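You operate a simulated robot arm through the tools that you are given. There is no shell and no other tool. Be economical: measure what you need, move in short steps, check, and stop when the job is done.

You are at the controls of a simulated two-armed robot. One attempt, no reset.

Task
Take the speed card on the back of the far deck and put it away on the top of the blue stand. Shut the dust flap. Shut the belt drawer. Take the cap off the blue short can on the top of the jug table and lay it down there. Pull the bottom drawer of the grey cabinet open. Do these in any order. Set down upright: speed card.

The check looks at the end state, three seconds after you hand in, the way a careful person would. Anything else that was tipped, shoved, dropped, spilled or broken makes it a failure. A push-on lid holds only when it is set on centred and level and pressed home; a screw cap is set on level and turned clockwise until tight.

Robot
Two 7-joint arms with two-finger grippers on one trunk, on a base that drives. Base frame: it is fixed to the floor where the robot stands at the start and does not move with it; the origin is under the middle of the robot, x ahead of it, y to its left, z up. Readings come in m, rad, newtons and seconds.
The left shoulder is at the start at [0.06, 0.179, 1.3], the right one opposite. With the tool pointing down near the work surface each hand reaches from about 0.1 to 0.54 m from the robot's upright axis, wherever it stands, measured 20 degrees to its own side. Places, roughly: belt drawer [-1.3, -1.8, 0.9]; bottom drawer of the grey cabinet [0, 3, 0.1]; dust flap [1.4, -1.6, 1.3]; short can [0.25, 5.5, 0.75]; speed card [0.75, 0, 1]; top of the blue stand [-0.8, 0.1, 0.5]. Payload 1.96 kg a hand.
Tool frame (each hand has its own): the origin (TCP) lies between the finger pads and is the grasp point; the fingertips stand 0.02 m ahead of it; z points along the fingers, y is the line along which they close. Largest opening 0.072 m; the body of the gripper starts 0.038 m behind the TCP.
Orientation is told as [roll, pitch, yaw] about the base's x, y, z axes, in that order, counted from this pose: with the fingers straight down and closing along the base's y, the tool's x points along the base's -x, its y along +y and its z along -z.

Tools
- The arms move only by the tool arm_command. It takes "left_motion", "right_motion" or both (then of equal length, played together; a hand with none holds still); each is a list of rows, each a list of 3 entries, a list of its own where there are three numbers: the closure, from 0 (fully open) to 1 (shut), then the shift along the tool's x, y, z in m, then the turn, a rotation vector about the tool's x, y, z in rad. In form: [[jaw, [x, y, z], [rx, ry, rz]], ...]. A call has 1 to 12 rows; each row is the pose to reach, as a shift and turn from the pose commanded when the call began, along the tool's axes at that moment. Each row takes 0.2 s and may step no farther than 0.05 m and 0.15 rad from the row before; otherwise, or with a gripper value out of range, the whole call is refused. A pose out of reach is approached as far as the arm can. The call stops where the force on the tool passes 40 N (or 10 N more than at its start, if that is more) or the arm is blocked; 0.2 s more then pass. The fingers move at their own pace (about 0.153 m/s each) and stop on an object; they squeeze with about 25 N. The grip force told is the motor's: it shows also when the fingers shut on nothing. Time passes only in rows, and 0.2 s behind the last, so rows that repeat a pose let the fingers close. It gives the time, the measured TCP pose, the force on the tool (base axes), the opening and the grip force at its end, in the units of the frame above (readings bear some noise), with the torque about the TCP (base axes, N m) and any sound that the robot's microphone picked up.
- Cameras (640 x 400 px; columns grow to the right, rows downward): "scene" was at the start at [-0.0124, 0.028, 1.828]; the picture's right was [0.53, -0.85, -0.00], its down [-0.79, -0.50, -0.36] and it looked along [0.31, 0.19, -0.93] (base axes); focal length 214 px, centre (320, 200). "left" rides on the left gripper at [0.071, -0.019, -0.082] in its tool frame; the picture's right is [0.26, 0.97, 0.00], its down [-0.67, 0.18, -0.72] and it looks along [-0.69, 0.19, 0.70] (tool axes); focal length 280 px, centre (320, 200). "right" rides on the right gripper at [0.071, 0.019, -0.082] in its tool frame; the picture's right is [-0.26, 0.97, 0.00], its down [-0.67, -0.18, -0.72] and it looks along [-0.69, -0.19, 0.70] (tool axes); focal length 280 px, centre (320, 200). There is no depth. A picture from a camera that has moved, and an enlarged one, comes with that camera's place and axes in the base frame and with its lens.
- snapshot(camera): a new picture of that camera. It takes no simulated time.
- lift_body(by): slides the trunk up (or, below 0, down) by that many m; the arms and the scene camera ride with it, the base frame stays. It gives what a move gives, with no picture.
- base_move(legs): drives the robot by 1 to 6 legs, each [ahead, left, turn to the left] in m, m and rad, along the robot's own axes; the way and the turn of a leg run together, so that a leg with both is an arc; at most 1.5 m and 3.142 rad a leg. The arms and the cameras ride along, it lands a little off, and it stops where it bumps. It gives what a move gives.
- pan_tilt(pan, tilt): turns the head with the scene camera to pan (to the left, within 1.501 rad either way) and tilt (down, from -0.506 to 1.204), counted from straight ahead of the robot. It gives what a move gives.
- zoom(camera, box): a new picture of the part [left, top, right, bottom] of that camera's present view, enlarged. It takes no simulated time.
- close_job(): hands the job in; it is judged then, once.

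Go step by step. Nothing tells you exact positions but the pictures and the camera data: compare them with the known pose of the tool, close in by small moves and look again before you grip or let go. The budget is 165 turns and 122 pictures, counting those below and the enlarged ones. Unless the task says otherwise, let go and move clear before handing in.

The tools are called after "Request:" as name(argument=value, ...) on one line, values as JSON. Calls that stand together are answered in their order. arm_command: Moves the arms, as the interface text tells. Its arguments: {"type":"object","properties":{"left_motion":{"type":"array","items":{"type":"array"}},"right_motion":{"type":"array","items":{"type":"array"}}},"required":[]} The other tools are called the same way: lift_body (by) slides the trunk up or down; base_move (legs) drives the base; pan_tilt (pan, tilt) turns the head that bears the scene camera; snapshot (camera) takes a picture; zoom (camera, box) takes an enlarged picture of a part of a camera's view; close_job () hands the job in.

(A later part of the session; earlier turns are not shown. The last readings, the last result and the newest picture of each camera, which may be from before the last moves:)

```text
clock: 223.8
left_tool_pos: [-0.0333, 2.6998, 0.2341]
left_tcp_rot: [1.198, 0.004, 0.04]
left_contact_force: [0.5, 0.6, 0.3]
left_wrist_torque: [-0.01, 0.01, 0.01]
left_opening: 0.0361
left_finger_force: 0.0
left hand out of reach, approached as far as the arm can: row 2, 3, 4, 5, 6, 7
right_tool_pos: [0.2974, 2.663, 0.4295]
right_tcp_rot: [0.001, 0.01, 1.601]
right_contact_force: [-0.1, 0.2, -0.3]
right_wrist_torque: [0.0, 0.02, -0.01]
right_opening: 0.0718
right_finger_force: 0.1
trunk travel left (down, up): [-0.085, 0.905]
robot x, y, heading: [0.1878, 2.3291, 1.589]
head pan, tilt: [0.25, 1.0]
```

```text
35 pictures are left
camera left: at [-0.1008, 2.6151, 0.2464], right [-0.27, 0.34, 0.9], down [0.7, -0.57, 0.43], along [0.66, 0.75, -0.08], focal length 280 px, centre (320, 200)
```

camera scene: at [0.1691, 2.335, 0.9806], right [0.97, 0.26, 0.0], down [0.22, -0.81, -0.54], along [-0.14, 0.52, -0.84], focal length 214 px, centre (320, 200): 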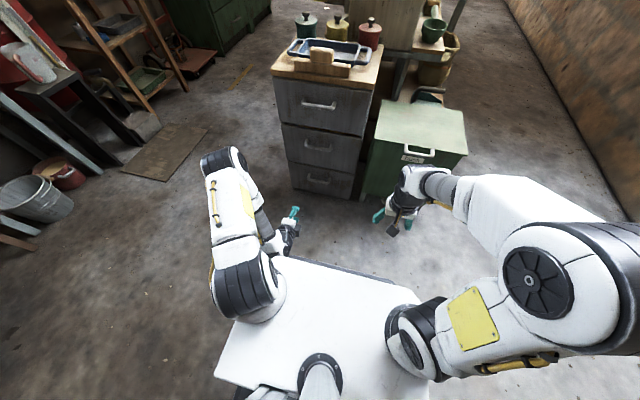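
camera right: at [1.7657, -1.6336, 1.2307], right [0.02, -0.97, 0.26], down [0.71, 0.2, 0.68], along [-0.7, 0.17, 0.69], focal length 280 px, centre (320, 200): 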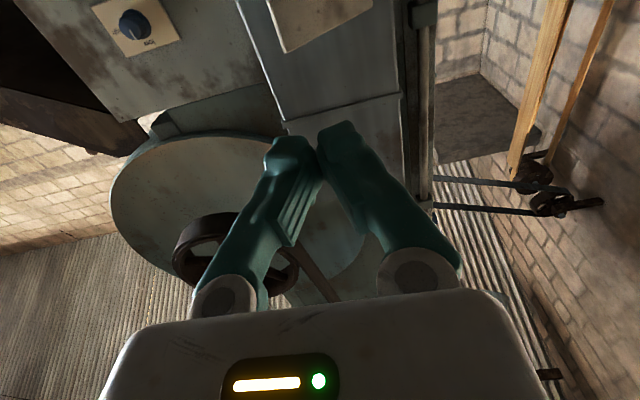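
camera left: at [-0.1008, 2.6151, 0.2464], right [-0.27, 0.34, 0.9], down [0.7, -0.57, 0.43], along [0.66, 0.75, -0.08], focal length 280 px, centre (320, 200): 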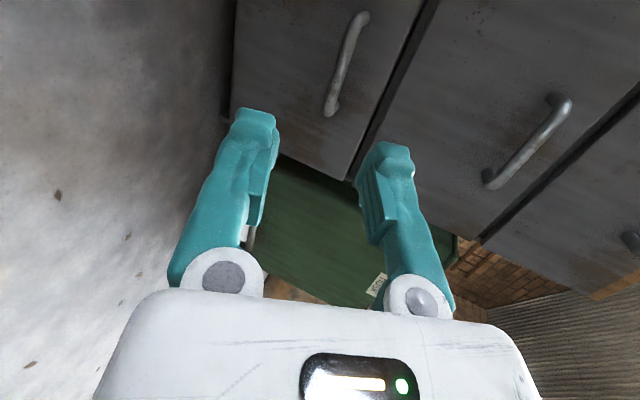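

Combining all views, the bottom bar is near [-0.003, 2.943, 0.175]. Moving the hand toward it, stopping about 6 cm short to check.

Request:
arm_command(left_motion=[[0.3, [-0.01, 0.01, 0.04], [0, 0, 0]], [0.3, [-0.02, 0.02, 0.08], [0, 0, 0]], [0.3, [-0.03, 0.033, 0.12], [0, 0, 0]], [0.3, [-0.03, 0.033, 0.16], [0, 0, 0]], [0.3, [-0.03, 0.033, 0.18], [0, 0, 0]]])

Request:
snapshot(camera="left")

Request:
zoom(camera="scene", box=[240, 60, 400, 220])

```text
clock: 225.0
left_tool_pos: [-0.011, 2.8804, 0.2009]
left_tcp_rot: [1.195, 0.0, 0.041]
left_contact_force: [0.1, 0.3, -0.2]
left_wrist_torque: [-0.03, 0.0, -0.02]
left_opening: 0.0506
left_finger_force: 0.1
right_tool_pos: [0.2963, 2.6647, 0.4288]
right_tcp_rot: [0.001, 0.011, 1.6]
right_contact_force: [0.1, -0.2, 0.2]
right_wrist_torque: [0.01, 0.02, -0.02]
right_opening: 0.0719
right_finger_force: 0.0
trunk travel left (down, up): [-0.085, 0.905]
robot x, y, heading: [0.1844, 2.3296, 1.584]
head pan, tilt: [0.25, 1.0]
```

```text
34 pictures are left
camera left: at [-0.0792, 2.7953, 0.2135], right [-0.27, 0.34, 0.9], down [0.7, -0.57, 0.43], along [0.66, 0.75, -0.08], focal length 280 px, centre (320, 200)
```

left: 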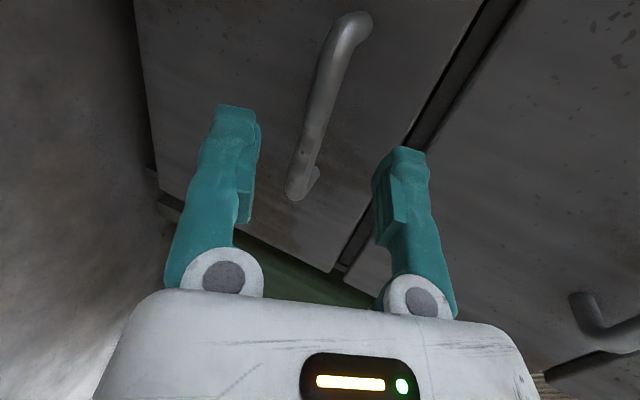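

```text
2.50 times, centred on (320, 140) of scene
camera zoom: at [0.1691, 2.3351, 0.9806], right [0.97, 0.26, 0.0], down [0.22, -0.81, -0.54], along [-0.14, 0.52, -0.84], focal length 536 px, centre (320, 350)
```

zoom: 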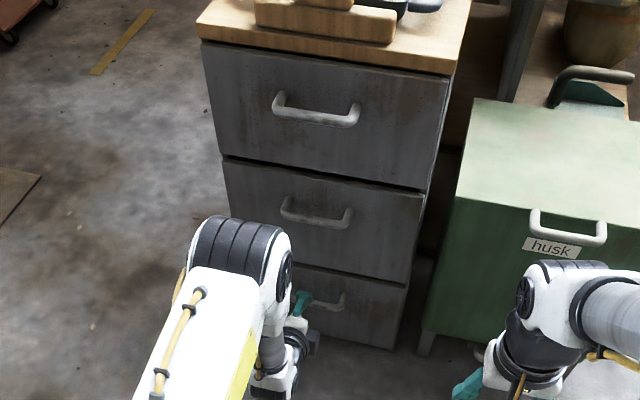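

The bar is centred between the fingers. Advancing onto it and closing.

Request:
arm_command(left_motion=[[0.45, [0, 0.003, 0.025], [0, 0, 0]], [0.45, [0, 0.003, 0.045], [0, 0, 0]], [0.45, [0, 0.003, 0.058], [0, 0, 0]], [0.8, [0, 0.003, 0.058], [0, 0, 0]], [1, [0, 0.003, 0.058], [0, 0, 0]], [1, [0, 0.003, 0.058], [0, 0, 0]]])

Request:
snapshot(camera="left")

```text
clock: 226.4
left_tool_pos: [-0.014, 2.9334, 0.1783]
left_tcp_rot: [1.188, 0.001, 0.041]
left_contact_force: [0.8, -1.5, -22.3]
left_wrist_torque: [0.03, 0.25, -0.1]
left_opening: 0.0061
left_finger_force: 31.1
right_tool_pos: [0.2963, 2.6649, 0.428]
right_tcp_rot: [0.0, 0.014, 1.6]
right_contact_force: [0.1, -0.6, -0.5]
right_wrist_torque: [0.04, 0.04, -0.01]
right_opening: 0.0719
right_finger_force: 0.0
trunk travel left (down, up): [-0.085, 0.905]
robot x, y, heading: [0.1826, 2.3353, 1.582]
head pan, tilt: [0.25, 1.0]
```

```text
32 pictures are left
camera left: at [-0.0803, 2.849, 0.1911], right [-0.27, 0.35, 0.9], down [0.7, -0.57, 0.44], along [0.66, 0.75, -0.09], focal length 280 px, centre (320, 200)
```

left: 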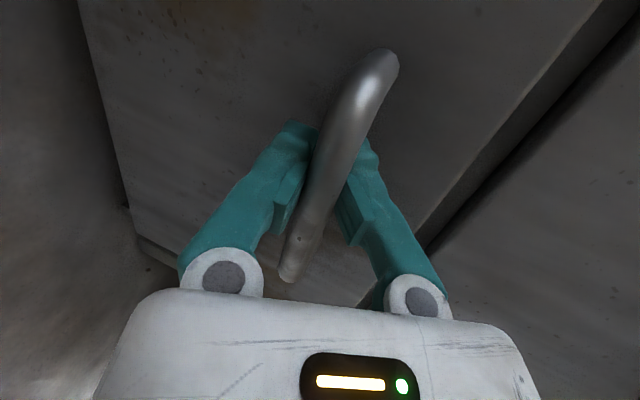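

Gripped the bar. Easing the vertical load and pulling straight back with the arm.

Request:
arm_command(left_motion=[[1, [0, -0.003, 0], [0, 0, 0]], [1, [0, -0.009, -0.018], [0, 0, 0]], [1, [0, -0.016, -0.037], [0, 0, 0]], [1, [0, -0.023, -0.056], [0, 0, 0]], [1, [0, -0.03, -0.074], [0, 0, 0]], [1, [0, -0.037, -0.093], [0, 0, 0]], [1, [0, -0.044, -0.112], [0, 0, 0]]])

Request:
zoom(camera="scene", box=[240, 60, 400, 220])

```text
clock: 228.0
left_tool_pos: [-0.0117, 2.8143, 0.1777]
left_tcp_rot: [1.19, 0.003, 0.047]
left_contact_force: [-25.5, 0.6, -25.4]
left_wrist_torque: [0.13, 0.27, -0.14]
left_opening: 0.0061
left_finger_force: 31.5
right_tool_pos: [0.2953, 2.6642, 0.4283]
right_tcp_rot: [-0.002, 0.012, 1.599]
right_contact_force: [1.0, 0.1, -0.8]
right_wrist_torque: [0.02, -0.02, 0.0]
right_opening: 0.072
right_finger_force: 0.1
trunk travel left (down, up): [-0.085, 0.905]
robot x, y, heading: [0.1849, 2.3268, 1.588]
head pan, tilt: [0.25, 1.0]
```

```text
2.50 times, centred on (320, 140) of scene
camera zoom: at [0.1677, 2.3371, 0.9804], right [0.96, 0.26, 0.0], down [0.22, -0.81, -0.54], along [-0.14, 0.52, -0.84], focal length 536 px, centre (320, 350)
```

zoom: 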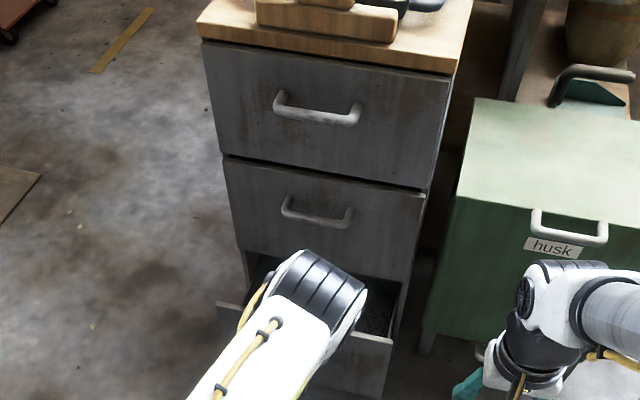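

The drawer slides out (~12 cm). Pulling another few centimetres, easing the sideways load.

Request:
arm_command(left_motion=[[1, [0.004, -0.002, 0], [0, 0, 0]], [1, [0.006, -0.008, -0.018], [0, 0, 0]], [1, [0.008, -0.015, -0.036], [0, 0, 0]], [1, [0.01, -0.022, -0.054], [0, 0, 0]], [1, [0.012, -0.029, -0.072], [0, 0, 0]]])

Request:
zoom(camera="scene", box=[200, 60, 400, 260])

```text
clock: 229.1
left_tool_pos: [-0.0112, 2.7623, 0.1772]
left_tcp_rot: [1.195, -0.005, 0.03]
left_contact_force: [-3.2, 0.6, -22.7]
left_wrist_torque: [0.15, 0.35, -0.24]
left_opening: 0.0061
left_finger_force: 30.3
right_tool_pos: [0.2972, 2.6643, 0.4284]
right_tcp_rot: [0.001, 0.012, 1.599]
right_contact_force: [-0.4, 0.6, -0.4]
right_wrist_torque: [0.01, 0.0, 0.0]
right_opening: 0.072
right_finger_force: 0.1
trunk travel left (down, up): [-0.085, 0.905]
robot x, y, heading: [0.1892, 2.3306, 1.584]
head pan, tilt: [0.25, 1.0]
stopped in row 5 (left hand): the force on the tool passed its limit at 72 N (the readings are from after the stop); the commanded pose is now the measured one
```

```text
2.00 times, centred on (300, 160) of scene
camera zoom: at [0.169, 2.3369, 0.9805], right [0.97, 0.26, 0.0], down [0.22, -0.81, -0.54], along [-0.14, 0.52, -0.84], focal length 429 px, centre (360, 280)
```

zoom: 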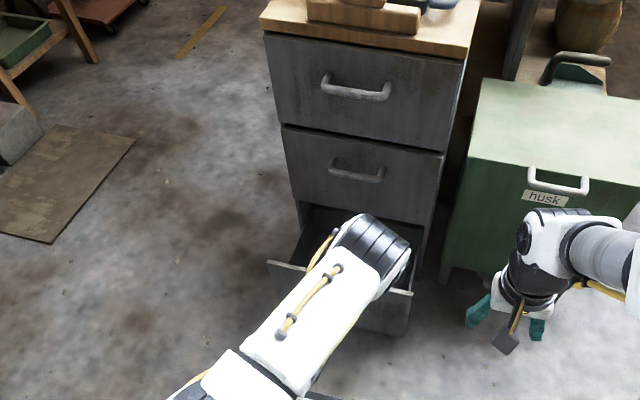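

It reached its end stop (fully open, ~17 cm). Releasing and withdrawing along the finger direction.

Request:
arm_command(left_motion=[[0.8, [0, 0, 0], [0, 0, 0]], [0.4, [0, 0, 0], [0, 0, 0]], [0.4, [0, 0, 0], [0, 0, 0]], [0.4, [0, 0, -0.02], [0, 0, 0]], [0.4, [0, 0, -0.05], [0, 0, 0]]])

Request:
base_move(legs=[[-0.35, 0, 0]])

Request:
snapshot(camera="scene")

```text
clock: 230.4
left_tool_pos: [-0.0033, 2.7693, 0.2072]
left_tcp_rot: [1.333, -0.028, -0.003]
left_contact_force: [-0.1, 0.1, -39.6]
left_wrist_torque: [0.02, 0.35, -0.03]
left_opening: 0.067
left_finger_force: 17.8
right_tool_pos: [0.2977, 2.6645, 0.4277]
right_tcp_rot: [-0.003, 0.016, 1.598]
right_contact_force: [0.2, -0.2, -0.7]
right_wrist_torque: [-0.01, 0.03, 0.0]
right_opening: 0.0719
right_finger_force: 0.1
trunk travel left (down, up): [-0.085, 0.905]
robot x, y, heading: [0.1865, 2.3284, 1.582]
head pan, tilt: [0.25, 1.0]
stopped in row 5 (left hand): the force on the tool passed its limit at 41 N (the readings are from after the stop); the commanded pose is now the measured one
```

```text
clock: 232.7
left_tool_pos: [0.0, 2.4304, 0.2134]
left_tcp_rot: [1.343, -0.025, -0.001]
left_contact_force: [0.7, 0.3, 0.3]
left_wrist_torque: [-0.02, 0.02, 0.0]
left_opening: 0.0432
left_finger_force: 0.1
right_tool_pos: [0.3024, 2.3245, 0.4292]
right_tcp_rot: [0.002, 0.011, 1.603]
right_contact_force: [-0.1, 0.3, -0.4]
right_wrist_torque: [-0.01, 0.08, 0.01]
right_opening: 0.0718
right_finger_force: 0.1
trunk travel left (down, up): [-0.085, 0.905]
robot x, y, heading: [0.1917, 1.9919, 1.587]
head pan, tilt: [0.25, 1.0]
```

```text
29 pictures are left
camera scene: at [0.1758, 1.996, 0.9809], right [0.96, 0.26, 0.0], down [0.22, -0.81, -0.54], along [-0.14, 0.52, -0.84], focal length 214 px, centre (320, 200)
```

scene: 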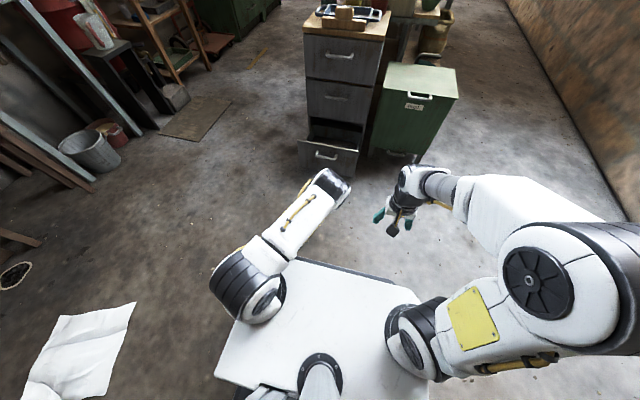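

The bottom drawer is open. Raising the trunk, restoring the left hand, and looking for the jug table.

Request:
lift_body(by=0.4)

Request:
arm_command(left_motion=[[0, [0, 0, -0.01], [0.145, 0, 0]], [0, [0, 0, -0.02], [0.29, 0, 0]], [0, [0, 0, -0.03], [0.435, 0, 0]], [0, [0, 0, -0.03], [0.58, 0, 0]], [0, [0, 0, -0.03], [0.725, 0, 0]], [0, [0, 0, -0.03], [0.87, 0, 0]], [0, [0, 0, -0.03], [1.015, 0, 0]], [0, [0, 0, -0.03], [1.16, 0, 0]], [0, [0, 0, -0.03], [1.3, 0, 0]]])

Request:
lift_body(by=0.4)

Request:
pan_tilt(pan=0, tilt=0.45)

Request:
snapshot(camera="scene")

```text
clock: 236.5
left_tool_pos: [0.0018, 2.4299, 0.6113]
left_tcp_rot: [1.34, -0.028, -0.001]
left_contact_force: [-0.2, 0.2, 0.0]
left_wrist_torque: [0.01, -0.01, 0.01]
left_opening: 0.0432
left_finger_force: 0.0
right_tool_pos: [0.3011, 2.3243, 0.8284]
right_tcp_rot: [-0.001, 0.011, 1.603]
right_contact_force: [0.3, 0.4, -0.3]
right_wrist_torque: [0.01, 0.04, 0.04]
right_opening: 0.072
right_finger_force: 0.1
trunk travel left (down, up): [-0.485, 0.505]
robot x, y, heading: [0.1901, 1.9906, 1.589]
head pan, tilt: [0.25, 1.0]
```

```text
clock: 238.5
left_tool_pos: [0.0014, 2.4013, 0.6205]
left_tcp_rot: [0.042, -0.026, -0.002]
left_contact_force: [0.6, 0.1, -0.7]
left_wrist_torque: [-0.03, -0.01, -0.02]
left_opening: 0.072
left_finger_force: 0.1
right_tool_pos: [0.3026, 2.3252, 0.8303]
right_tcp_rot: [0.001, 0.01, 1.602]
right_contact_force: [-1.0, 0.0, -0.3]
right_wrist_torque: [-0.05, 0.01, -0.01]
right_opening: 0.0722
right_finger_force: 0.2
trunk travel left (down, up): [-0.485, 0.505]
robot x, y, heading: [0.1924, 1.9919, 1.589]
head pan, tilt: [0.25, 1.0]
```

```text
clock: 242.3
left_tool_pos: [0.0011, 2.4008, 1.0189]
left_tcp_rot: [0.042, -0.027, -0.001]
left_contact_force: [0.2, 0.4, 0.0]
left_wrist_torque: [0.01, 0.03, -0.01]
left_opening: 0.0721
left_finger_force: 0.0
right_tool_pos: [0.3016, 2.3261, 1.2285]
right_tcp_rot: [-0.002, 0.011, 1.602]
right_contact_force: [-0.3, 0.3, -1.0]
right_wrist_torque: [-0.03, 0.0, 0.04]
right_opening: 0.072
right_finger_force: 0.0
trunk travel left (down, up): [-0.885, 0.105]
robot x, y, heading: [0.1906, 1.9911, 1.589]
head pan, tilt: [0.25, 1.0]
```

```text
clock: 243.3
left_tool_pos: [0.0009, 2.4011, 1.02]
left_tcp_rot: [0.041, -0.028, 0.0]
left_contact_force: [0.6, 0.6, -0.5]
left_wrist_torque: [0.02, 0.01, 0.0]
left_opening: 0.0723
left_finger_force: 0.0
right_tool_pos: [0.3013, 2.3253, 1.229]
right_tcp_rot: [-0.001, 0.011, 1.603]
right_contact_force: [0.4, 0.6, -0.3]
right_wrist_torque: [-0.01, 0.0, 0.03]
right_opening: 0.0721
right_finger_force: 0.1
trunk travel left (down, up): [-0.885, 0.105]
robot x, y, heading: [0.1903, 1.99, 1.586]
head pan, tilt: [0.0, 0.45]
```

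```text
28 pictures are left
camera scene: at [0.1913, 2.0209, 1.8261], right [1.0, 0.02, 0.0], down [0.01, -0.44, -0.9], along [-0.01, 0.9, -0.44], focal length 214 px, centre (320, 200)
```

scene: 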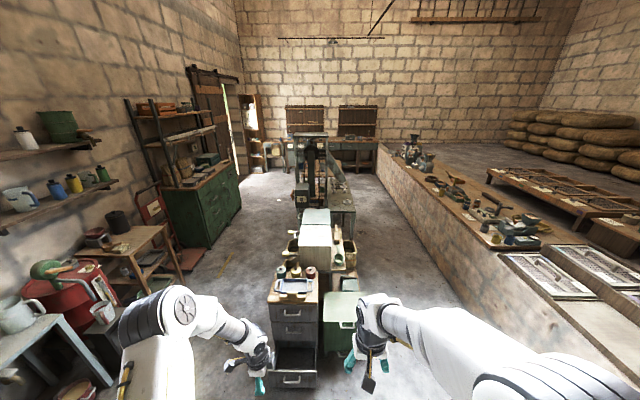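

Request:
zoom(camera="scene", box=[270, 120, 390, 270])

```text
2.67 times, centred on (330, 195) of scene
camera zoom: at [0.1913, 2.0209, 1.8261], right [1.0, 0.02, 0.0], down [0.01, -0.44, -0.9], along [-0.01, 0.9, -0.44], focal length 572 px, centre (293, 213)
```

zoom: 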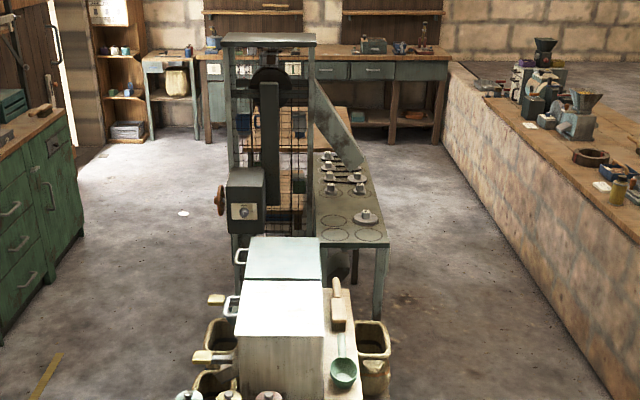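

The jug table is behind the frame, with a brown top. I'll go round by the right-hand aisle.

Request:
base_move(legs=[[0.25, 0, -0.015], [0, -0.88, 0], [1.5, 0, 0]])

Request:
snapshot(camera="scene")

```text
clock: 256.2
left_tool_pos: [0.8578, 4.1111, 1.0192]
left_tcp_rot: [0.041, -0.028, 0.011]
left_contact_force: [-0.6, -0.5, -0.4]
left_wrist_torque: [-0.01, 0.0, -0.02]
left_opening: 0.0723
left_finger_force: 0.1
right_tool_pos: [1.1585, 4.0397, 1.2292]
right_tcp_rot: [0.0, 0.011, 1.61]
right_contact_force: [-0.3, -0.8, 0.8]
right_wrist_torque: [-0.01, -0.06, 0.0]
right_opening: 0.0721
right_finger_force: 0.1
trunk travel left (down, up): [-0.885, 0.105]
robot x, y, heading: [1.0497, 3.7058, 1.595]
head pan, tilt: [0.0, 0.45]
```

```text
26 pictures are left
camera scene: at [1.0513, 3.7341, 1.8262], right [1.0, 0.03, 0.0], down [0.01, -0.43, -0.9], along [-0.02, 0.9, -0.44], focal length 214 px, centre (320, 200)
```

scene: 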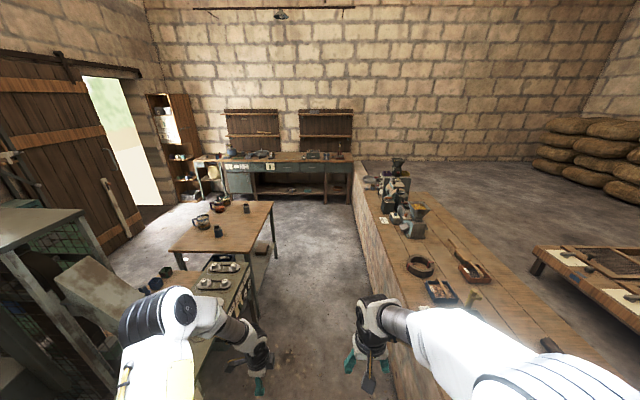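

Request:
zoom(camera="scene", box=[160, 180, 290, 270])

Request:
base_move(legs=[[1.3, 0.05, 0.0], [0.2, 0, 1.5]])

Request:
pan_tilt(pan=0, tilt=0.9)

Request:
snapshot(camera="scene")

```text
4.44 times, centred on (225, 225) of scene
camera zoom: at [1.0513, 3.7341, 1.8262], right [1.0, 0.03, 0.0], down [0.01, -0.43, -0.9], along [-0.02, 0.9, -0.44], focal length 953 px, centre (742, 89)
```

zoom: 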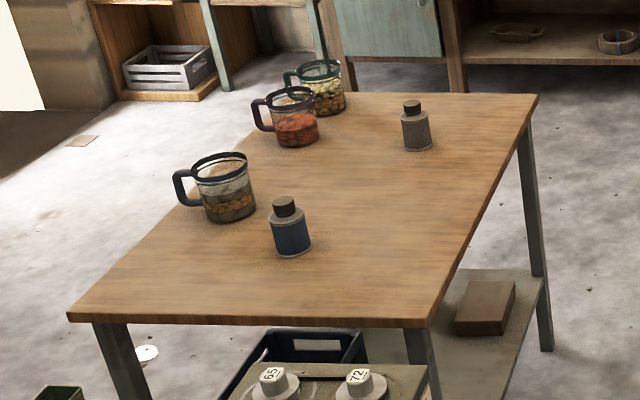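

```text
clock: 266.3
left_tool_pos: [0.4163, 4.9653, 1.0194]
left_tcp_rot: [0.042, -0.027, 1.473]
left_contact_force: [0.4, -0.7, 0.1]
left_wrist_torque: [0.0, 0.01, -0.03]
left_opening: 0.0721
left_finger_force: 0.0
right_tool_pos: [0.522, 5.2571, 1.2296]
right_tcp_rot: [0.001, 0.01, 3.074]
right_contact_force: [-0.9, -0.3, -0.5]
right_wrist_torque: [-0.01, -0.03, 0.04]
right_opening: 0.0719
right_finger_force: 0.0
trunk travel left (down, up): [-0.885, 0.105]
robot x, y, heading: [0.8443, 5.1149, 3.06]
head pan, tilt: [0.0, 0.45]
```

```text
clock: 267.2
left_tool_pos: [0.4175, 4.9648, 1.0198]
left_tcp_rot: [0.042, -0.028, 1.474]
left_contact_force: [0.5, 0.0, 0.5]
left_wrist_torque: [0.01, 0.03, 0.01]
left_opening: 0.0721
left_finger_force: 0.1
right_tool_pos: [0.522, 5.2566, 1.2292]
right_tcp_rot: [-0.001, 0.011, 3.074]
right_contact_force: [-0.8, 0.3, -0.4]
right_wrist_torque: [0.0, -0.01, -0.02]
right_opening: 0.0721
right_finger_force: 0.1
trunk travel left (down, up): [-0.885, 0.105]
robot x, y, heading: [0.8416, 5.114, 3.06]
head pan, tilt: [0.0, 0.901]
```

```text
24 pictures are left
camera scene: at [0.8281, 5.1144, 1.7879], right [0.08, 1.0, 0.0], down [0.78, -0.06, -0.62], along [-0.62, 0.05, -0.78], focal length 214 px, centre (320, 200)
```

scene: 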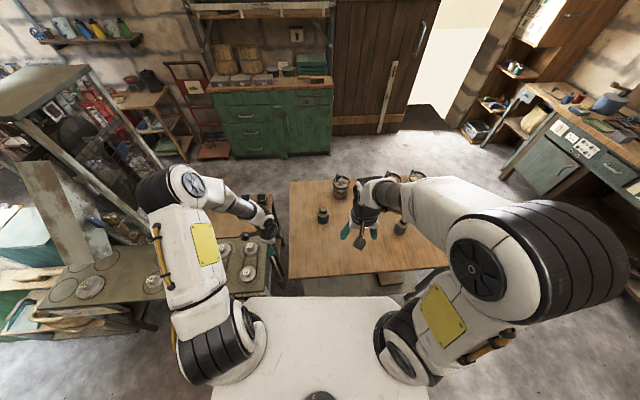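

Two capped cans are visible: one dark blue near y≈5.19 and one greyish near y≈5.6. I need to check colours before picking.

Request:
zoom(camera="scene", box=[280, 160, 460, 290])

Request:
snapshot(camera="right")

```text
3.08 times, centred on (370, 225) of scene
camera zoom: at [0.8281, 5.1144, 1.7879], right [0.08, 1.0, 0.0], down [0.78, -0.06, -0.62], along [-0.62, 0.05, -0.78], focal length 660 px, centre (166, 123)
```

zoom: 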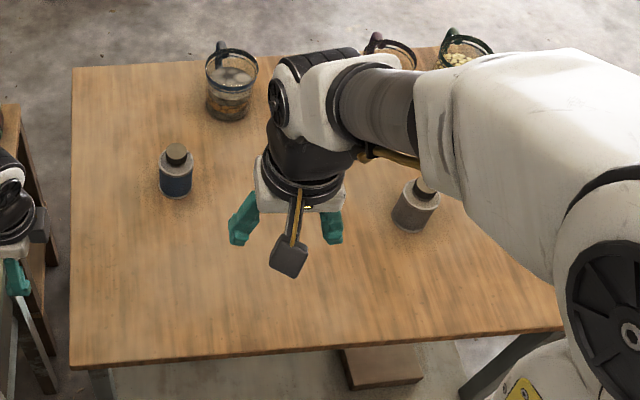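

```text
22 pictures are left
camera right: at [0.5899, 5.2341, 1.3125], right [-0.33, -0.95, 0.0], down [-0.67, 0.23, 0.71], along [-0.67, 0.23, -0.71], focal length 280 px, centre (320, 200)
```

right: 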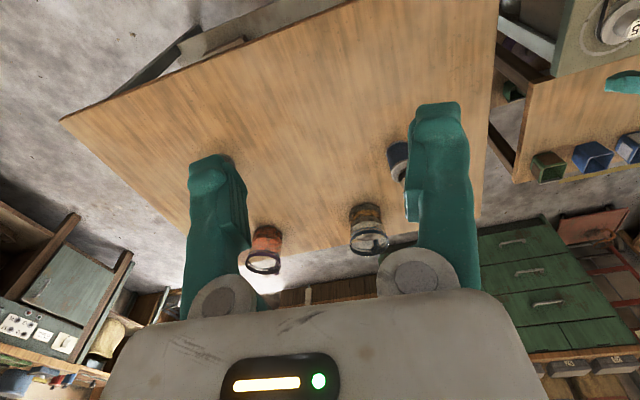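

The blue can is the one at about [0.17, 5.19]. I'll move in and bring the right hand above it for a close look, lifting the left out of the way.

Request:
arm_command(left_motion=[[0, [0, 0, -0.04], [0, 0, 0]], [0, [0, 0, -0.08], [0, 0, 0]], [0, [0, 0, -0.12], [0, 0, 0]], [0, [0, 0, -0.15], [0, 0, 0]]])

Request:
base_move(legs=[[0.12, 0, 0.06]])

Request:
arm_command(right_motion=[[0, [-0.04, 0.015, 0], [0, 0, 0]], [0, [-0.08, 0.03, 0], [0, 0, 0]], [0, [-0.1, 0.045, 0.02], [0, 0, 0]], [0, [-0.12, 0.06, 0.05], [0, 0, 0]], [0, [-0.14, 0.07, 0.08], [0, 0, 0]], [0, [-0.15, 0.082, 0.1], [0, 0, 0]]])

Request:
snapshot(camera="right")

```text
clock: 268.2
left_tool_pos: [0.4226, 4.9588, 1.1685]
left_tcp_rot: [0.042, -0.027, 1.471]
left_contact_force: [0.0, 0.2, 0.0]
left_wrist_torque: [-0.01, 0.01, 0.01]
left_opening: 0.0722
left_finger_force: 0.0
right_tool_pos: [0.5225, 5.2572, 1.2297]
right_tcp_rot: [-0.001, 0.01, 3.073]
right_contact_force: [0.4, -0.8, 0.3]
right_wrist_torque: [0.04, 0.01, 0.01]
right_opening: 0.0719
right_finger_force: 0.0
trunk travel left (down, up): [-0.885, 0.105]
robot x, y, heading: [0.8442, 5.1172, 3.058]
head pan, tilt: [0.0, 0.901]
```

```text
clock: 269.4
left_tool_pos: [0.3148, 4.9394, 1.1695]
left_tcp_rot: [0.043, -0.028, 1.534]
left_contact_force: [1.3, -0.6, 0.2]
left_wrist_torque: [0.03, -0.01, -0.01]
left_opening: 0.0722
left_finger_force: 0.0
right_tool_pos: [0.3975, 5.2447, 1.229]
right_tcp_rot: [0.001, 0.011, 3.135]
right_contact_force: [-0.1, -0.1, -0.7]
right_wrist_torque: [-0.01, 0.01, -0.01]
right_opening: 0.072
right_finger_force: 0.0
trunk travel left (down, up): [-0.885, 0.105]
robot x, y, heading: [0.7253, 5.1216, 3.124]
head pan, tilt: [0.0, 0.901]
```

```text
clock: 270.8
left_tool_pos: [0.3137, 4.94, 1.1677]
left_tcp_rot: [0.04, -0.029, 1.534]
left_contact_force: [0.2, 0.5, 0.0]
left_wrist_torque: [0.04, -0.02, 0.0]
left_opening: 0.072
left_finger_force: 0.0
right_tool_pos: [0.2449, 5.1612, 1.1271]
right_tcp_rot: [0.0, 0.011, 3.134]
right_contact_force: [0.4, -0.4, -0.9]
right_wrist_torque: [0.03, -0.04, -0.02]
right_opening: 0.072
right_finger_force: 0.0
trunk travel left (down, up): [-0.885, 0.105]
robot x, y, heading: [0.7267, 5.1215, 3.124]
head pan, tilt: [0.0, 0.901]
```

```text
21 pictures are left
camera right: at [0.3148, 5.1424, 1.2103], right [-0.27, -0.96, 0.0], down [-0.68, 0.19, 0.71], along [-0.68, 0.19, -0.71], focal length 280 px, centre (320, 200)
```

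right: 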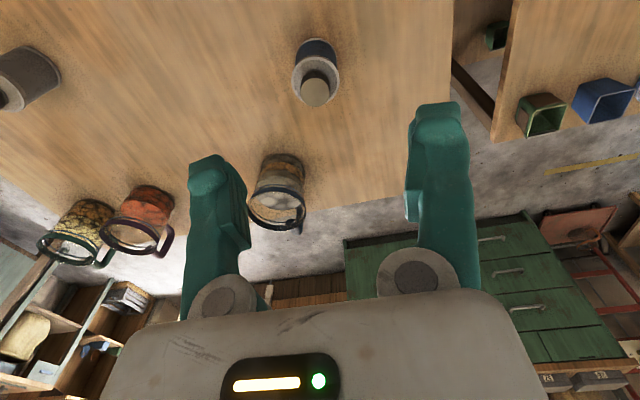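

Cap top ≈[0.181, 5.185, 0.90], about 3.4 cm wide on a ~5 cm can. I'll lower the trunk for reach and centre the hand above the cap.

Request:
lift_body(by=-0.12)

Request:
arm_command(right_motion=[[0, [-0.03, -0.01, 0], [0, 0, 0]], [0, [-0.055, -0.02, 0], [0, 0, 0]], [0, [-0.064, -0.024, 0.01], [0, 0, 0]], [0, [-0.064, -0.024, 0.03], [0, 0, 0]]])

Request:
snapshot(camera="right")

Request:
zoom(camera="scene", box=[260, 130, 420, 230])

```text
clock: 272.3
left_tool_pos: [0.315, 4.9395, 1.0487]
left_tcp_rot: [0.041, -0.027, 1.534]
left_contact_force: [-0.8, 0.3, 0.1]
left_wrist_torque: [0.01, 0.01, 0.01]
left_opening: 0.0721
left_finger_force: 0.1
right_tool_pos: [0.2474, 5.1618, 1.0075]
right_tcp_rot: [0.0, 0.009, 3.136]
right_contact_force: [-0.5, 0.0, 0.6]
right_wrist_torque: [-0.03, 0.0, 0.01]
right_opening: 0.072
right_finger_force: 0.1
trunk travel left (down, up): [-0.765, 0.225]
robot x, y, heading: [0.724, 5.1199, 3.118]
head pan, tilt: [0.0, 0.901]
```

```text
clock: 273.3
left_tool_pos: [0.3138, 4.9402, 1.0481]
left_tcp_rot: [0.04, -0.03, 1.535]
left_contact_force: [0.3, 1.1, 0.9]
left_wrist_torque: [-0.01, 0.0, -0.03]
left_opening: 0.0718
left_finger_force: 0.0
right_tool_pos: [0.1812, 5.1875, 0.9783]
right_tcp_rot: [0.001, 0.013, 3.134]
right_contact_force: [0.7, -0.3, 0.4]
right_wrist_torque: [0.02, -0.04, 0.02]
right_opening: 0.072
right_finger_force: 0.1
trunk travel left (down, up): [-0.765, 0.225]
robot x, y, heading: [0.7261, 5.1192, 3.121]
head pan, tilt: [0.0, 0.901]
```

```text
20 pictures are left
camera right: at [0.2515, 5.1685, 1.0597], right [-0.27, -0.96, 0.0], down [-0.68, 0.19, 0.71], along [-0.68, 0.19, -0.71], focal length 280 px, centre (320, 200)
```

right: 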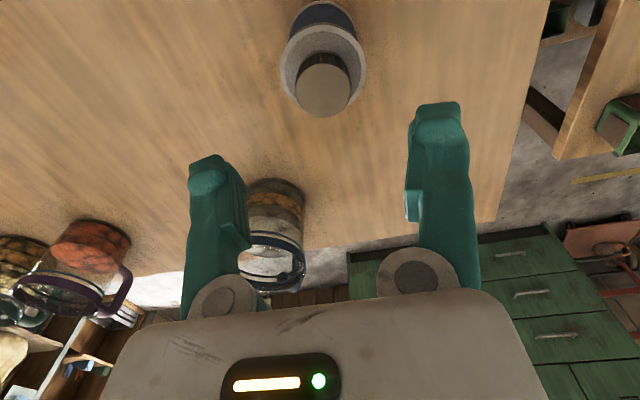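

```text
4.00 times, centred on (340, 180) of scene
camera zoom: at [0.7092, 5.1196, 1.6678], right [0.02, 1.0, 0.0], down [0.78, -0.02, -0.62], along [-0.62, 0.01, -0.78], focal length 858 px, centre (240, 280)
```

zoom: 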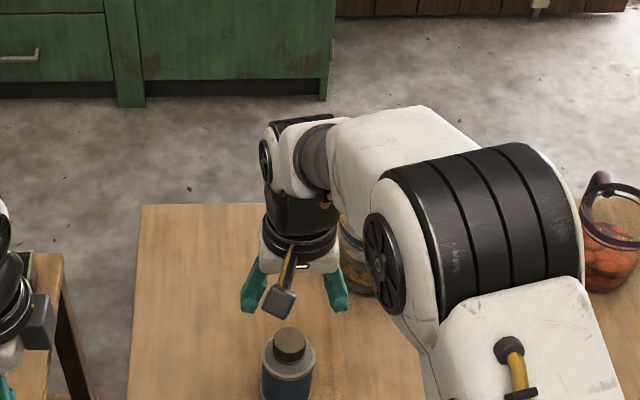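

Aligned over the cap. Lowering part-way and looking again to pin the cap height.

Request:
arm_command(right_motion=[[0.1, [0, 0, 0.02], [0, 0, 0]], [0.2, [0, 0, 0.04], [0, 0, 0]], [0.2, [0, 0, 0.045], [0, 0, 0]]])

Request:
snapshot(camera="right")

```text
clock: 274.1
left_tool_pos: [0.3144, 4.9382, 1.048]
left_tcp_rot: [0.043, -0.029, 1.535]
left_contact_force: [0.0, 0.2, 0.4]
left_wrist_torque: [0.01, 0.04, -0.01]
left_opening: 0.0721
left_finger_force: 0.1
right_tool_pos: [0.1837, 5.1858, 0.9307]
right_tcp_rot: [0.001, 0.009, 3.136]
right_contact_force: [-0.7, -0.2, 0.4]
right_wrist_torque: [0.0, 0.01, 0.0]
right_opening: 0.0579
right_finger_force: 0.0
trunk travel left (down, up): [-0.765, 0.225]
robot x, y, heading: [0.7235, 5.1194, 3.126]
head pan, tilt: [0.0, 0.901]
```

```text
18 pictures are left
camera right: at [0.2522, 5.1669, 1.0142], right [-0.27, -0.96, 0.0], down [-0.68, 0.19, 0.71], along [-0.68, 0.19, -0.71], focal length 280 px, centre (320, 200)
```

right: 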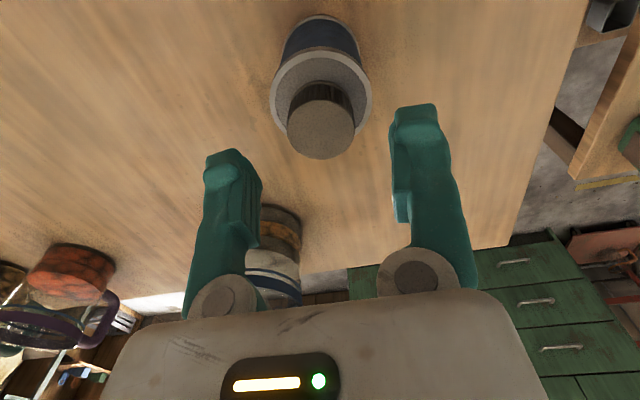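

Cap top is about [0.175, 5.189, 0.877], ~3.6 cm wide. Descending over it and closing on the cap.

Request:
arm_command(right_motion=[[0.15, [-0.009, -0.003, 0.02], [0, 0, 0]], [0.15, [-0.009, -0.003, 0.04], [0, 0, 0]], [0.15, [-0.009, -0.003, 0.052], [0, 0, 0]], [0.15, [-0.009, -0.003, 0.057], [0, 0, 0]]])

Request:
snapshot(camera="right")

```text
clock: 275.1
left_tool_pos: [0.315, 4.9391, 1.0479]
left_tcp_rot: [0.043, -0.026, 1.534]
left_contact_force: [0.1, -0.8, -0.8]
left_wrist_torque: [-0.02, -0.02, 0.02]
left_opening: 0.0719
left_finger_force: 0.1
right_tool_pos: [0.175, 5.1909, 0.874]
right_tcp_rot: [0.001, 0.011, 3.137]
right_contact_force: [0.8, 0.0, 0.1]
right_wrist_torque: [-0.01, -0.02, 0.0]
right_opening: 0.0613
right_finger_force: 0.0
trunk travel left (down, up): [-0.765, 0.225]
robot x, y, heading: [0.7305, 5.1217, 3.125]
head pan, tilt: [0.0, 0.901]
```

```text
17 pictures are left
camera right: at [0.2445, 5.1702, 0.9571], right [-0.27, -0.96, 0.0], down [-0.68, 0.19, 0.71], along [-0.68, 0.19, -0.71], focal length 280 px, centre (320, 200)
```

right: 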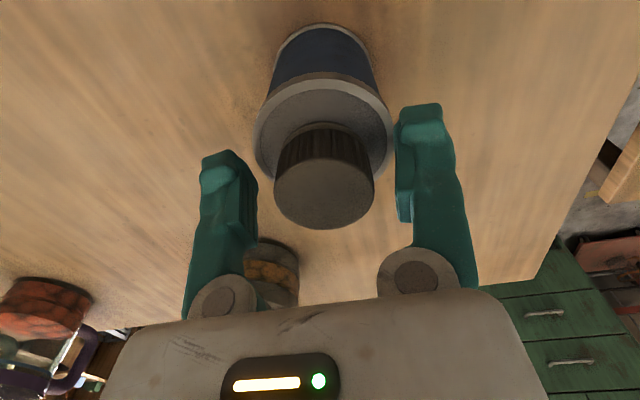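

The cap is ribbed (likely a screw cap), its top at z≈0.876 with the can's shoulder near 0.83. Lowering 1 cm more and gripping.

Request:
arm_command(right_motion=[[0.15, [-0.002, 0.001, 0.006], [0, 0, 0]], [0.15, [-0.002, 0.001, 0.012], [0, 0, 0]], [0.5, [-0.002, 0.001, 0.012], [0, 0, 0]], [0.8, [-0.002, 0.001, 0.012], [0, 0, 0]], [1, [-0.002, 0.001, 0.012], [0, 0, 0]], [1, [-0.002, 0.001, 0.012], [0, 0, 0]]])

Request:
arm_command(right_motion=[[1, [0, 0, 0], [0, 0, -0.12]], [1, [0, 0, 0], [0, 0, -0.24]], [1, [0, 0, 0], [0, 0, -0.36]], [1, [0, 0, 0], [0, 0, -0.48]]])

Request:
snapshot(camera="right")

```text
clock: 276.5
left_tool_pos: [0.3147, 4.9402, 1.0478]
left_tcp_rot: [0.042, -0.028, 1.535]
left_contact_force: [-1.7, -0.3, -0.4]
left_wrist_torque: [0.01, -0.01, 0.0]
left_opening: 0.0718
left_finger_force: 0.1
right_tool_pos: [0.173, 5.1882, 0.8618]
right_tcp_rot: [-0.002, 0.01, 3.137]
right_contact_force: [-0.4, -0.7, 4.5]
right_wrist_torque: [-0.02, -0.03, -0.04]
right_opening: 0.0562
right_finger_force: 24.8
trunk travel left (down, up): [-0.765, 0.225]
robot x, y, heading: [0.7253, 5.1213, 3.12]
head pan, tilt: [0.0, 0.901]
```

```text
clock: 277.5
left_tool_pos: [0.3144, 4.9393, 1.0474]
left_tcp_rot: [0.043, -0.028, 1.533]
left_contact_force: [-0.2, -0.3, -0.7]
left_wrist_torque: [-0.02, -0.03, 0.0]
left_opening: 0.0721
left_finger_force: 0.1
right_tool_pos: [0.1717, 5.1879, 0.8622]
right_tcp_rot: [0.006, 0.011, -2.664]
right_contact_force: [0.0, -0.7, -0.5]
right_wrist_torque: [-0.01, 0.04, 0.04]
right_opening: 0.0561
right_finger_force: 25.4
trunk travel left (down, up): [-0.765, 0.225]
robot x, y, heading: [0.7265, 5.1199, 3.123]
head pan, tilt: [0.0, 0.901]
```

```text
16 pictures are left
camera right: at [0.2418, 5.2043, 0.9454], right [0.21, -0.98, 0.0], down [-0.69, -0.15, 0.71], along [-0.69, -0.15, -0.71], focal length 280 px, centre (320, 200)
```

right: 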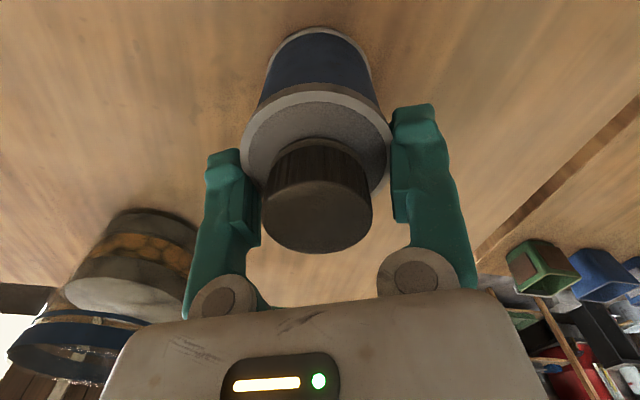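

The fingers closed on the can's body rim (56 mm), not the cap. I'll open, rise, rewind clockwise, and grip the cap itself higher up.

Request:
arm_command(right_motion=[[0.6, [0, 0, 0], [0, 0, 0]], [0.1, [0, 0, 0], [0, 0, 0]], [0.1, [0, 0, -0.006], [0, 0, 0.14]], [0.1, [0, 0, -0.012], [0, 0, 0.28]], [0.1, [0, 0, -0.013], [0, 0, 0.42]], [0.1, [0, 0, -0.013], [0, 0, 0.56]], [0.1, [0, 0, -0.013], [0, 0, 0.7]], [0.1, [0, 0, -0.013], [0, 0, 0.84]], [0.1, [0, 0, -0.013], [0, 0, 0.96]], [0.6, [0, 0, -0.013], [0, 0, 0.96]], [1, [0, 0, -0.013], [0, 0, 0.96]], [1, [0, 0, -0.013], [0, 0, 0.96]]])

Request:
snapshot(camera="right")

```text
clock: 280.1
left_tool_pos: [0.3145, 4.9399, 1.0486]
left_tcp_rot: [0.043, -0.028, 1.533]
left_contact_force: [0.0, -1.0, 0.4]
left_wrist_torque: [-0.03, 0.02, 0.01]
left_opening: 0.0722
left_finger_force: 0.0
right_tool_pos: [0.1721, 5.1871, 0.8774]
right_tcp_rot: [-0.004, 0.007, 2.655]
right_contact_force: [-6.2, 0.0, 16.6]
right_wrist_torque: [-0.15, 0.22, -0.1]
right_opening: 0.032
right_finger_force: 24.8
trunk travel left (down, up): [-0.765, 0.225]
robot x, y, heading: [0.7258, 5.1252, 3.123]
head pan, tilt: [0.0, 0.901]
```

```text
15 pictures are left
camera right: at [0.2248, 5.1382, 0.9604], right [-0.68, -0.73, 0.0], down [-0.52, 0.48, 0.71], along [-0.52, 0.49, -0.7], focal length 280 px, centre (320, 200)
```

right: 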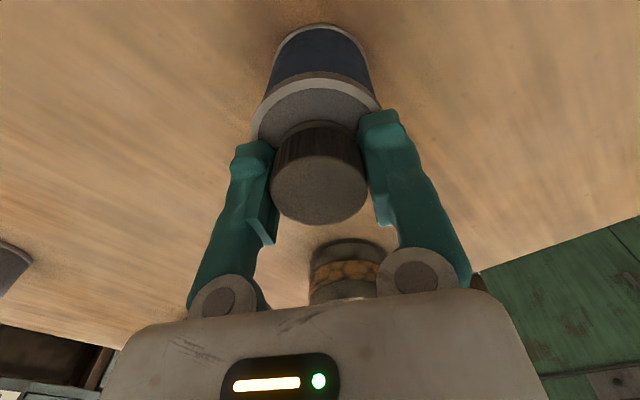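

The cap is gripped (32 mm). Now twisting it counter-clockwise and watching torque.

Request:
arm_command(right_motion=[[1, [0, 0, -0.002], [0, 0, 0]], [1, [0, 0, -0.002], [0, 0, -0.14]], [1, [0, 0, -0.002], [0, 0, -0.28]], [1, [0, 0, -0.002], [0, 0, -0.42]], [1, [0, 0, -0.002], [0, 0, -0.56]]])

Request:
arm_command(right_motion=[[1, [0, 0, -0.001], [0, 0, -0.14]], [1, [0, 0, -0.001], [0, 0, -0.28]], [1, [0, 0, -0.001], [0, 0, -0.42]], [1, [0, 0, -0.001], [0, 0, -0.56]], [1, [0, 0, -0.001], [0, 0, -0.7]]])

Request:
arm_command(right_motion=[[1, [0, 0, -0.003], [0, 0, 0]], [1, [0, 0, -0.006], [0, 0, 0]], [1, [0, 0, -0.008], [0, 0, 0]]])

Request:
snapshot(camera="right")

```text
clock: 281.3
left_tool_pos: [0.3139, 4.9396, 1.0478]
left_tcp_rot: [0.043, -0.028, 1.533]
left_contact_force: [-0.1, -0.3, 0.4]
left_wrist_torque: [0.03, 0.06, 0.02]
left_opening: 0.0721
left_finger_force: 0.0
right_tool_pos: [0.1728, 5.1876, 0.8782]
right_tcp_rot: [0.001, 0.012, -3.066]
right_contact_force: [0.1, -0.8, 0.0]
right_wrist_torque: [0.01, 0.0, 0.01]
right_opening: 0.0318
right_finger_force: 25.4
trunk travel left (down, up): [-0.765, 0.225]
robot x, y, heading: [0.7226, 5.1164, 3.123]
head pan, tilt: [0.0, 0.901]
```

```text
clock: 282.5
left_tool_pos: [0.3145, 4.9391, 1.0474]
left_tcp_rot: [0.043, -0.028, 1.534]
left_contact_force: [0.2, -0.1, 0.3]
left_wrist_torque: [0.01, 0.0, -0.02]
left_opening: 0.0722
left_finger_force: 0.1
right_tool_pos: [0.1713, 5.1878, 0.878]
right_tcp_rot: [0.006, 0.008, -2.366]
right_contact_force: [0.0, -0.2, 0.4]
right_wrist_torque: [-0.02, -0.01, 0.01]
right_opening: 0.0316
right_finger_force: 24.7
trunk travel left (down, up): [-0.765, 0.225]
robot x, y, heading: [0.7265, 5.1249, 3.122]
head pan, tilt: [0.0, 0.901]
```

```text
clock: 283.3
left_tool_pos: [0.3139, 4.9388, 1.048]
left_tcp_rot: [0.042, -0.028, 1.534]
left_contact_force: [-0.2, -0.2, -0.4]
left_wrist_torque: [0.02, -0.01, -0.03]
left_opening: 0.072
left_finger_force: 0.1
right_tool_pos: [0.1727, 5.1872, 0.8866]
right_tcp_rot: [0.009, 0.009, -2.367]
right_contact_force: [-0.7, -0.3, -1.5]
right_wrist_torque: [0.01, 0.01, -0.01]
right_opening: 0.0316
right_finger_force: 25.1
trunk travel left (down, up): [-0.765, 0.225]
robot x, y, heading: [0.7249, 5.121, 3.117]
head pan, tilt: [0.0, 0.901]
```

```text
14 pictures are left
camera right: at [0.2349, 5.2245, 0.9707], right [0.49, -0.87, 0.01], down [-0.62, -0.34, 0.71], along [-0.62, -0.35, -0.71], focal length 280 px, centre (320, 200)
```

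right: 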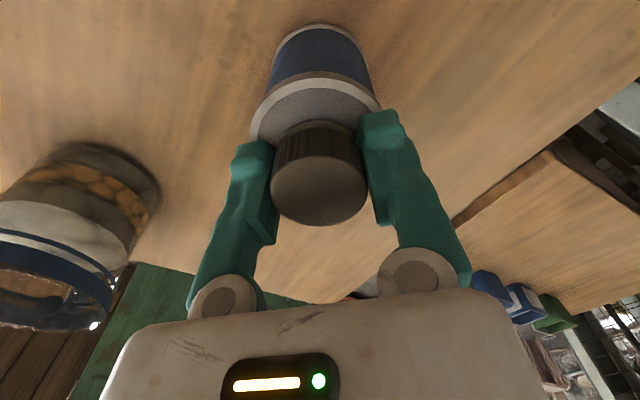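

The whole can lifts with the cap, so it must be held. I'll raise the trunk with the can in the right hand, rewind clockwise, and prepare the left hand to grip the body horizontally.

Request:
lift_body(by=0.15)

Request:
arm_command(right_motion=[[1, [0, 0, 0], [0, 0, 0.14]], [1, [0, 0, 0], [0, 0, 0.28]], [1, [0, 0, 0], [0, 0, 0.42]], [1, [0, 0, 0], [0, 0, 0.56]], [1, [0, 0, 0], [0, 0, 0.7]], [1, [0, 0, 0], [0, 0, 0.84]], [1, [0, 0, 0], [0, 0, 0.98]], [1, [0, 0, 0], [0, 0, 1.12]], [1, [0, 0, 0], [0, 0, 1.26]], [1, [0, 0, 0], [0, 0, 1.4]], [1, [0, 0, 0], [0, 0, 1.54]], [1, [0, 0, 0], [0, 0, 1.68]]], left_motion=[[0, [0, 0, 0], [0, 0, -0.14]], [0, [0, 0, 0], [0, 0, -0.28]], [0, [0, 0, 0], [0, 0, -0.42]], [0, [0, 0, 0], [0, 0, -0.56]], [0, [0, 0, 0], [0, 0, -0.7]], [0, [0, 0, 0], [0, 0, -0.75]], [0, [0, 0, 0], [0, 0, -0.75]], [0, [0, 0, 0], [0, 0, -0.75]], [0, [0, 0, 0], [0, 0, -0.75]], [0, [0, 0, 0], [0, 0, -0.75]], [0, [0, 0, 0], [0, 0, -0.75]], [0, [0, 0, 0], [0, 0, -0.75]]])

Request:
snapshot(camera="scene")

```text
clock: 285.1
left_tool_pos: [0.3139, 4.9394, 1.1981]
left_tcp_rot: [0.043, -0.028, 1.534]
left_contact_force: [-0.2, -0.7, 0.2]
left_wrist_torque: [-0.02, -0.01, 0.0]
left_opening: 0.072
left_finger_force: 0.1
right_tool_pos: [0.1713, 5.1879, 1.0382]
right_tcp_rot: [0.009, 0.011, -2.367]
right_contact_force: [0.0, -0.2, -1.1]
right_wrist_torque: [0.01, -0.03, -0.01]
right_opening: 0.0318
right_finger_force: 24.3
trunk travel left (down, up): [-0.915, 0.075]
robot x, y, heading: [0.7246, 5.1184, 3.115]
head pan, tilt: [0.0, 0.901]
```

```text
clock: 287.6
left_tool_pos: [0.3152, 4.94, 1.1968]
left_tcp_rot: [0.01, -0.049, 2.284]
left_contact_force: [0.1, 0.4, 0.8]
left_wrist_torque: [-0.03, -0.02, 0.01]
left_opening: 0.0721
left_finger_force: 0.1
right_tool_pos: [0.1737, 5.1881, 1.0378]
right_tcp_rot: [-0.008, 0.006, 2.231]
right_contact_force: [-0.3, -0.3, -1.7]
right_wrist_torque: [0.02, 0.0, 0.02]
right_opening: 0.0317
right_finger_force: 24.8
trunk travel left (down, up): [-0.915, 0.075]
robot x, y, heading: [0.7219, 5.1225, 3.127]
head pan, tilt: [0.0, 0.901]
```

```text
13 pictures are left
camera scene: at [0.7098, 5.1194, 1.8178], right [0.02, 1.0, 0.0], down [0.78, -0.02, -0.62], along [-0.62, 0.01, -0.78], focal length 214 px, centre (320, 200)
```

scene: 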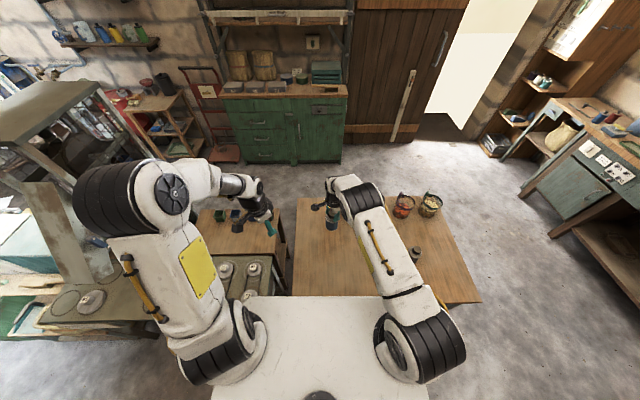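

The can hangs in the right hand. Now swinging the left hand horizontal and to a point about 12 cm short of the can.

Request:
arm_command(left_motion=[[0, [-0.0145, -0.0051, 0.021], [0, -0.143, 0]], [0, [-0.029, -0.0103, 0.042], [0, -0.286, 0]], [0, [-0.0435, -0.0154, 0.063], [0, -0.429, 0]], [0, [-0.058, -0.0206, 0.084], [0, -0.572, 0]], [0, [-0.0725, -0.0257, 0.106], [0, -0.715, 0]], [0, [-0.087, -0.031, 0.127], [0, -0.858, 0]], [0, [-0.1015, -0.036, 0.148], [0, -1.0, 0]], [0, [-0.116, -0.041, 0.169], [0, -1.143, 0]], [0, [-0.1305, -0.046, 0.19], [0, -1.286, 0]], [0, [-0.145, -0.0515, 0.211], [0, -1.429, 0]], [0, [-0.16, -0.0566, 0.23], [0, -1.55, 0]], [0, [-0.16, -0.0566, 0.23], [0, -1.55, 0]]])

Request:
snapshot(camera="left")

Request:
zoom(camera="scene", box=[240, 150, 400, 250])

```text
clock: 289.9
left_tool_pos: [0.2666, 4.9859, 0.947]
left_tcp_rot: [0.418, -1.237, 1.864]
left_contact_force: [0.0, 0.3, -0.5]
left_wrist_torque: [0.02, -0.01, 0.01]
left_opening: 0.0719
left_finger_force: 0.0
right_tool_pos: [0.1709, 5.1858, 1.0361]
right_tcp_rot: [-0.012, 0.007, 2.235]
right_contact_force: [-0.5, -0.4, -1.4]
right_wrist_torque: [0.04, 0.0, 0.0]
right_opening: 0.0319
right_finger_force: 25.2
trunk travel left (down, up): [-0.915, 0.075]
robot x, y, heading: [0.7254, 5.1175, 3.124]
head pan, tilt: [0.0, 0.901]
stopped in row 11 (left hand): the arm was blocked; the commanded pose is now the measured one
```

```text
12 pictures are left
camera left: at [0.3401, 4.9193, 0.9041], right [-0.71, -0.69, -0.12], down [0.25, -0.41, 0.88], along [-0.65, 0.59, 0.47], focal length 280 px, centre (320, 200)
```

left: 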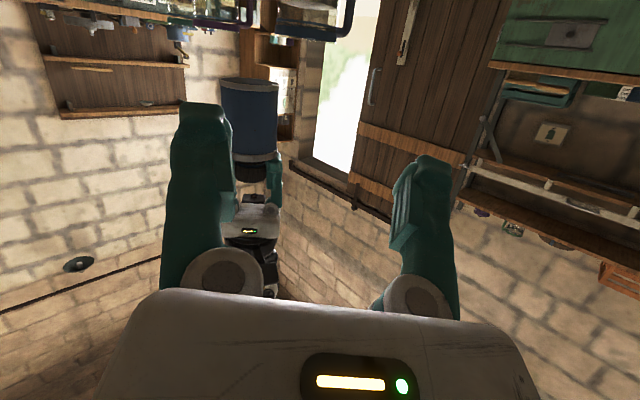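

```text
4.00 times, centred on (320, 200) of scene
camera zoom: at [0.7079, 5.1163, 1.8178], right [0.02, 1.0, 0.0], down [0.78, -0.01, -0.62], along [-0.62, 0.01, -0.78], focal length 858 px, centre (320, 200)
```

zoom: 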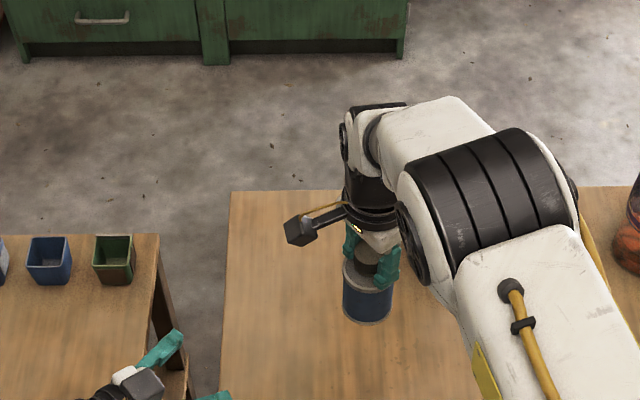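

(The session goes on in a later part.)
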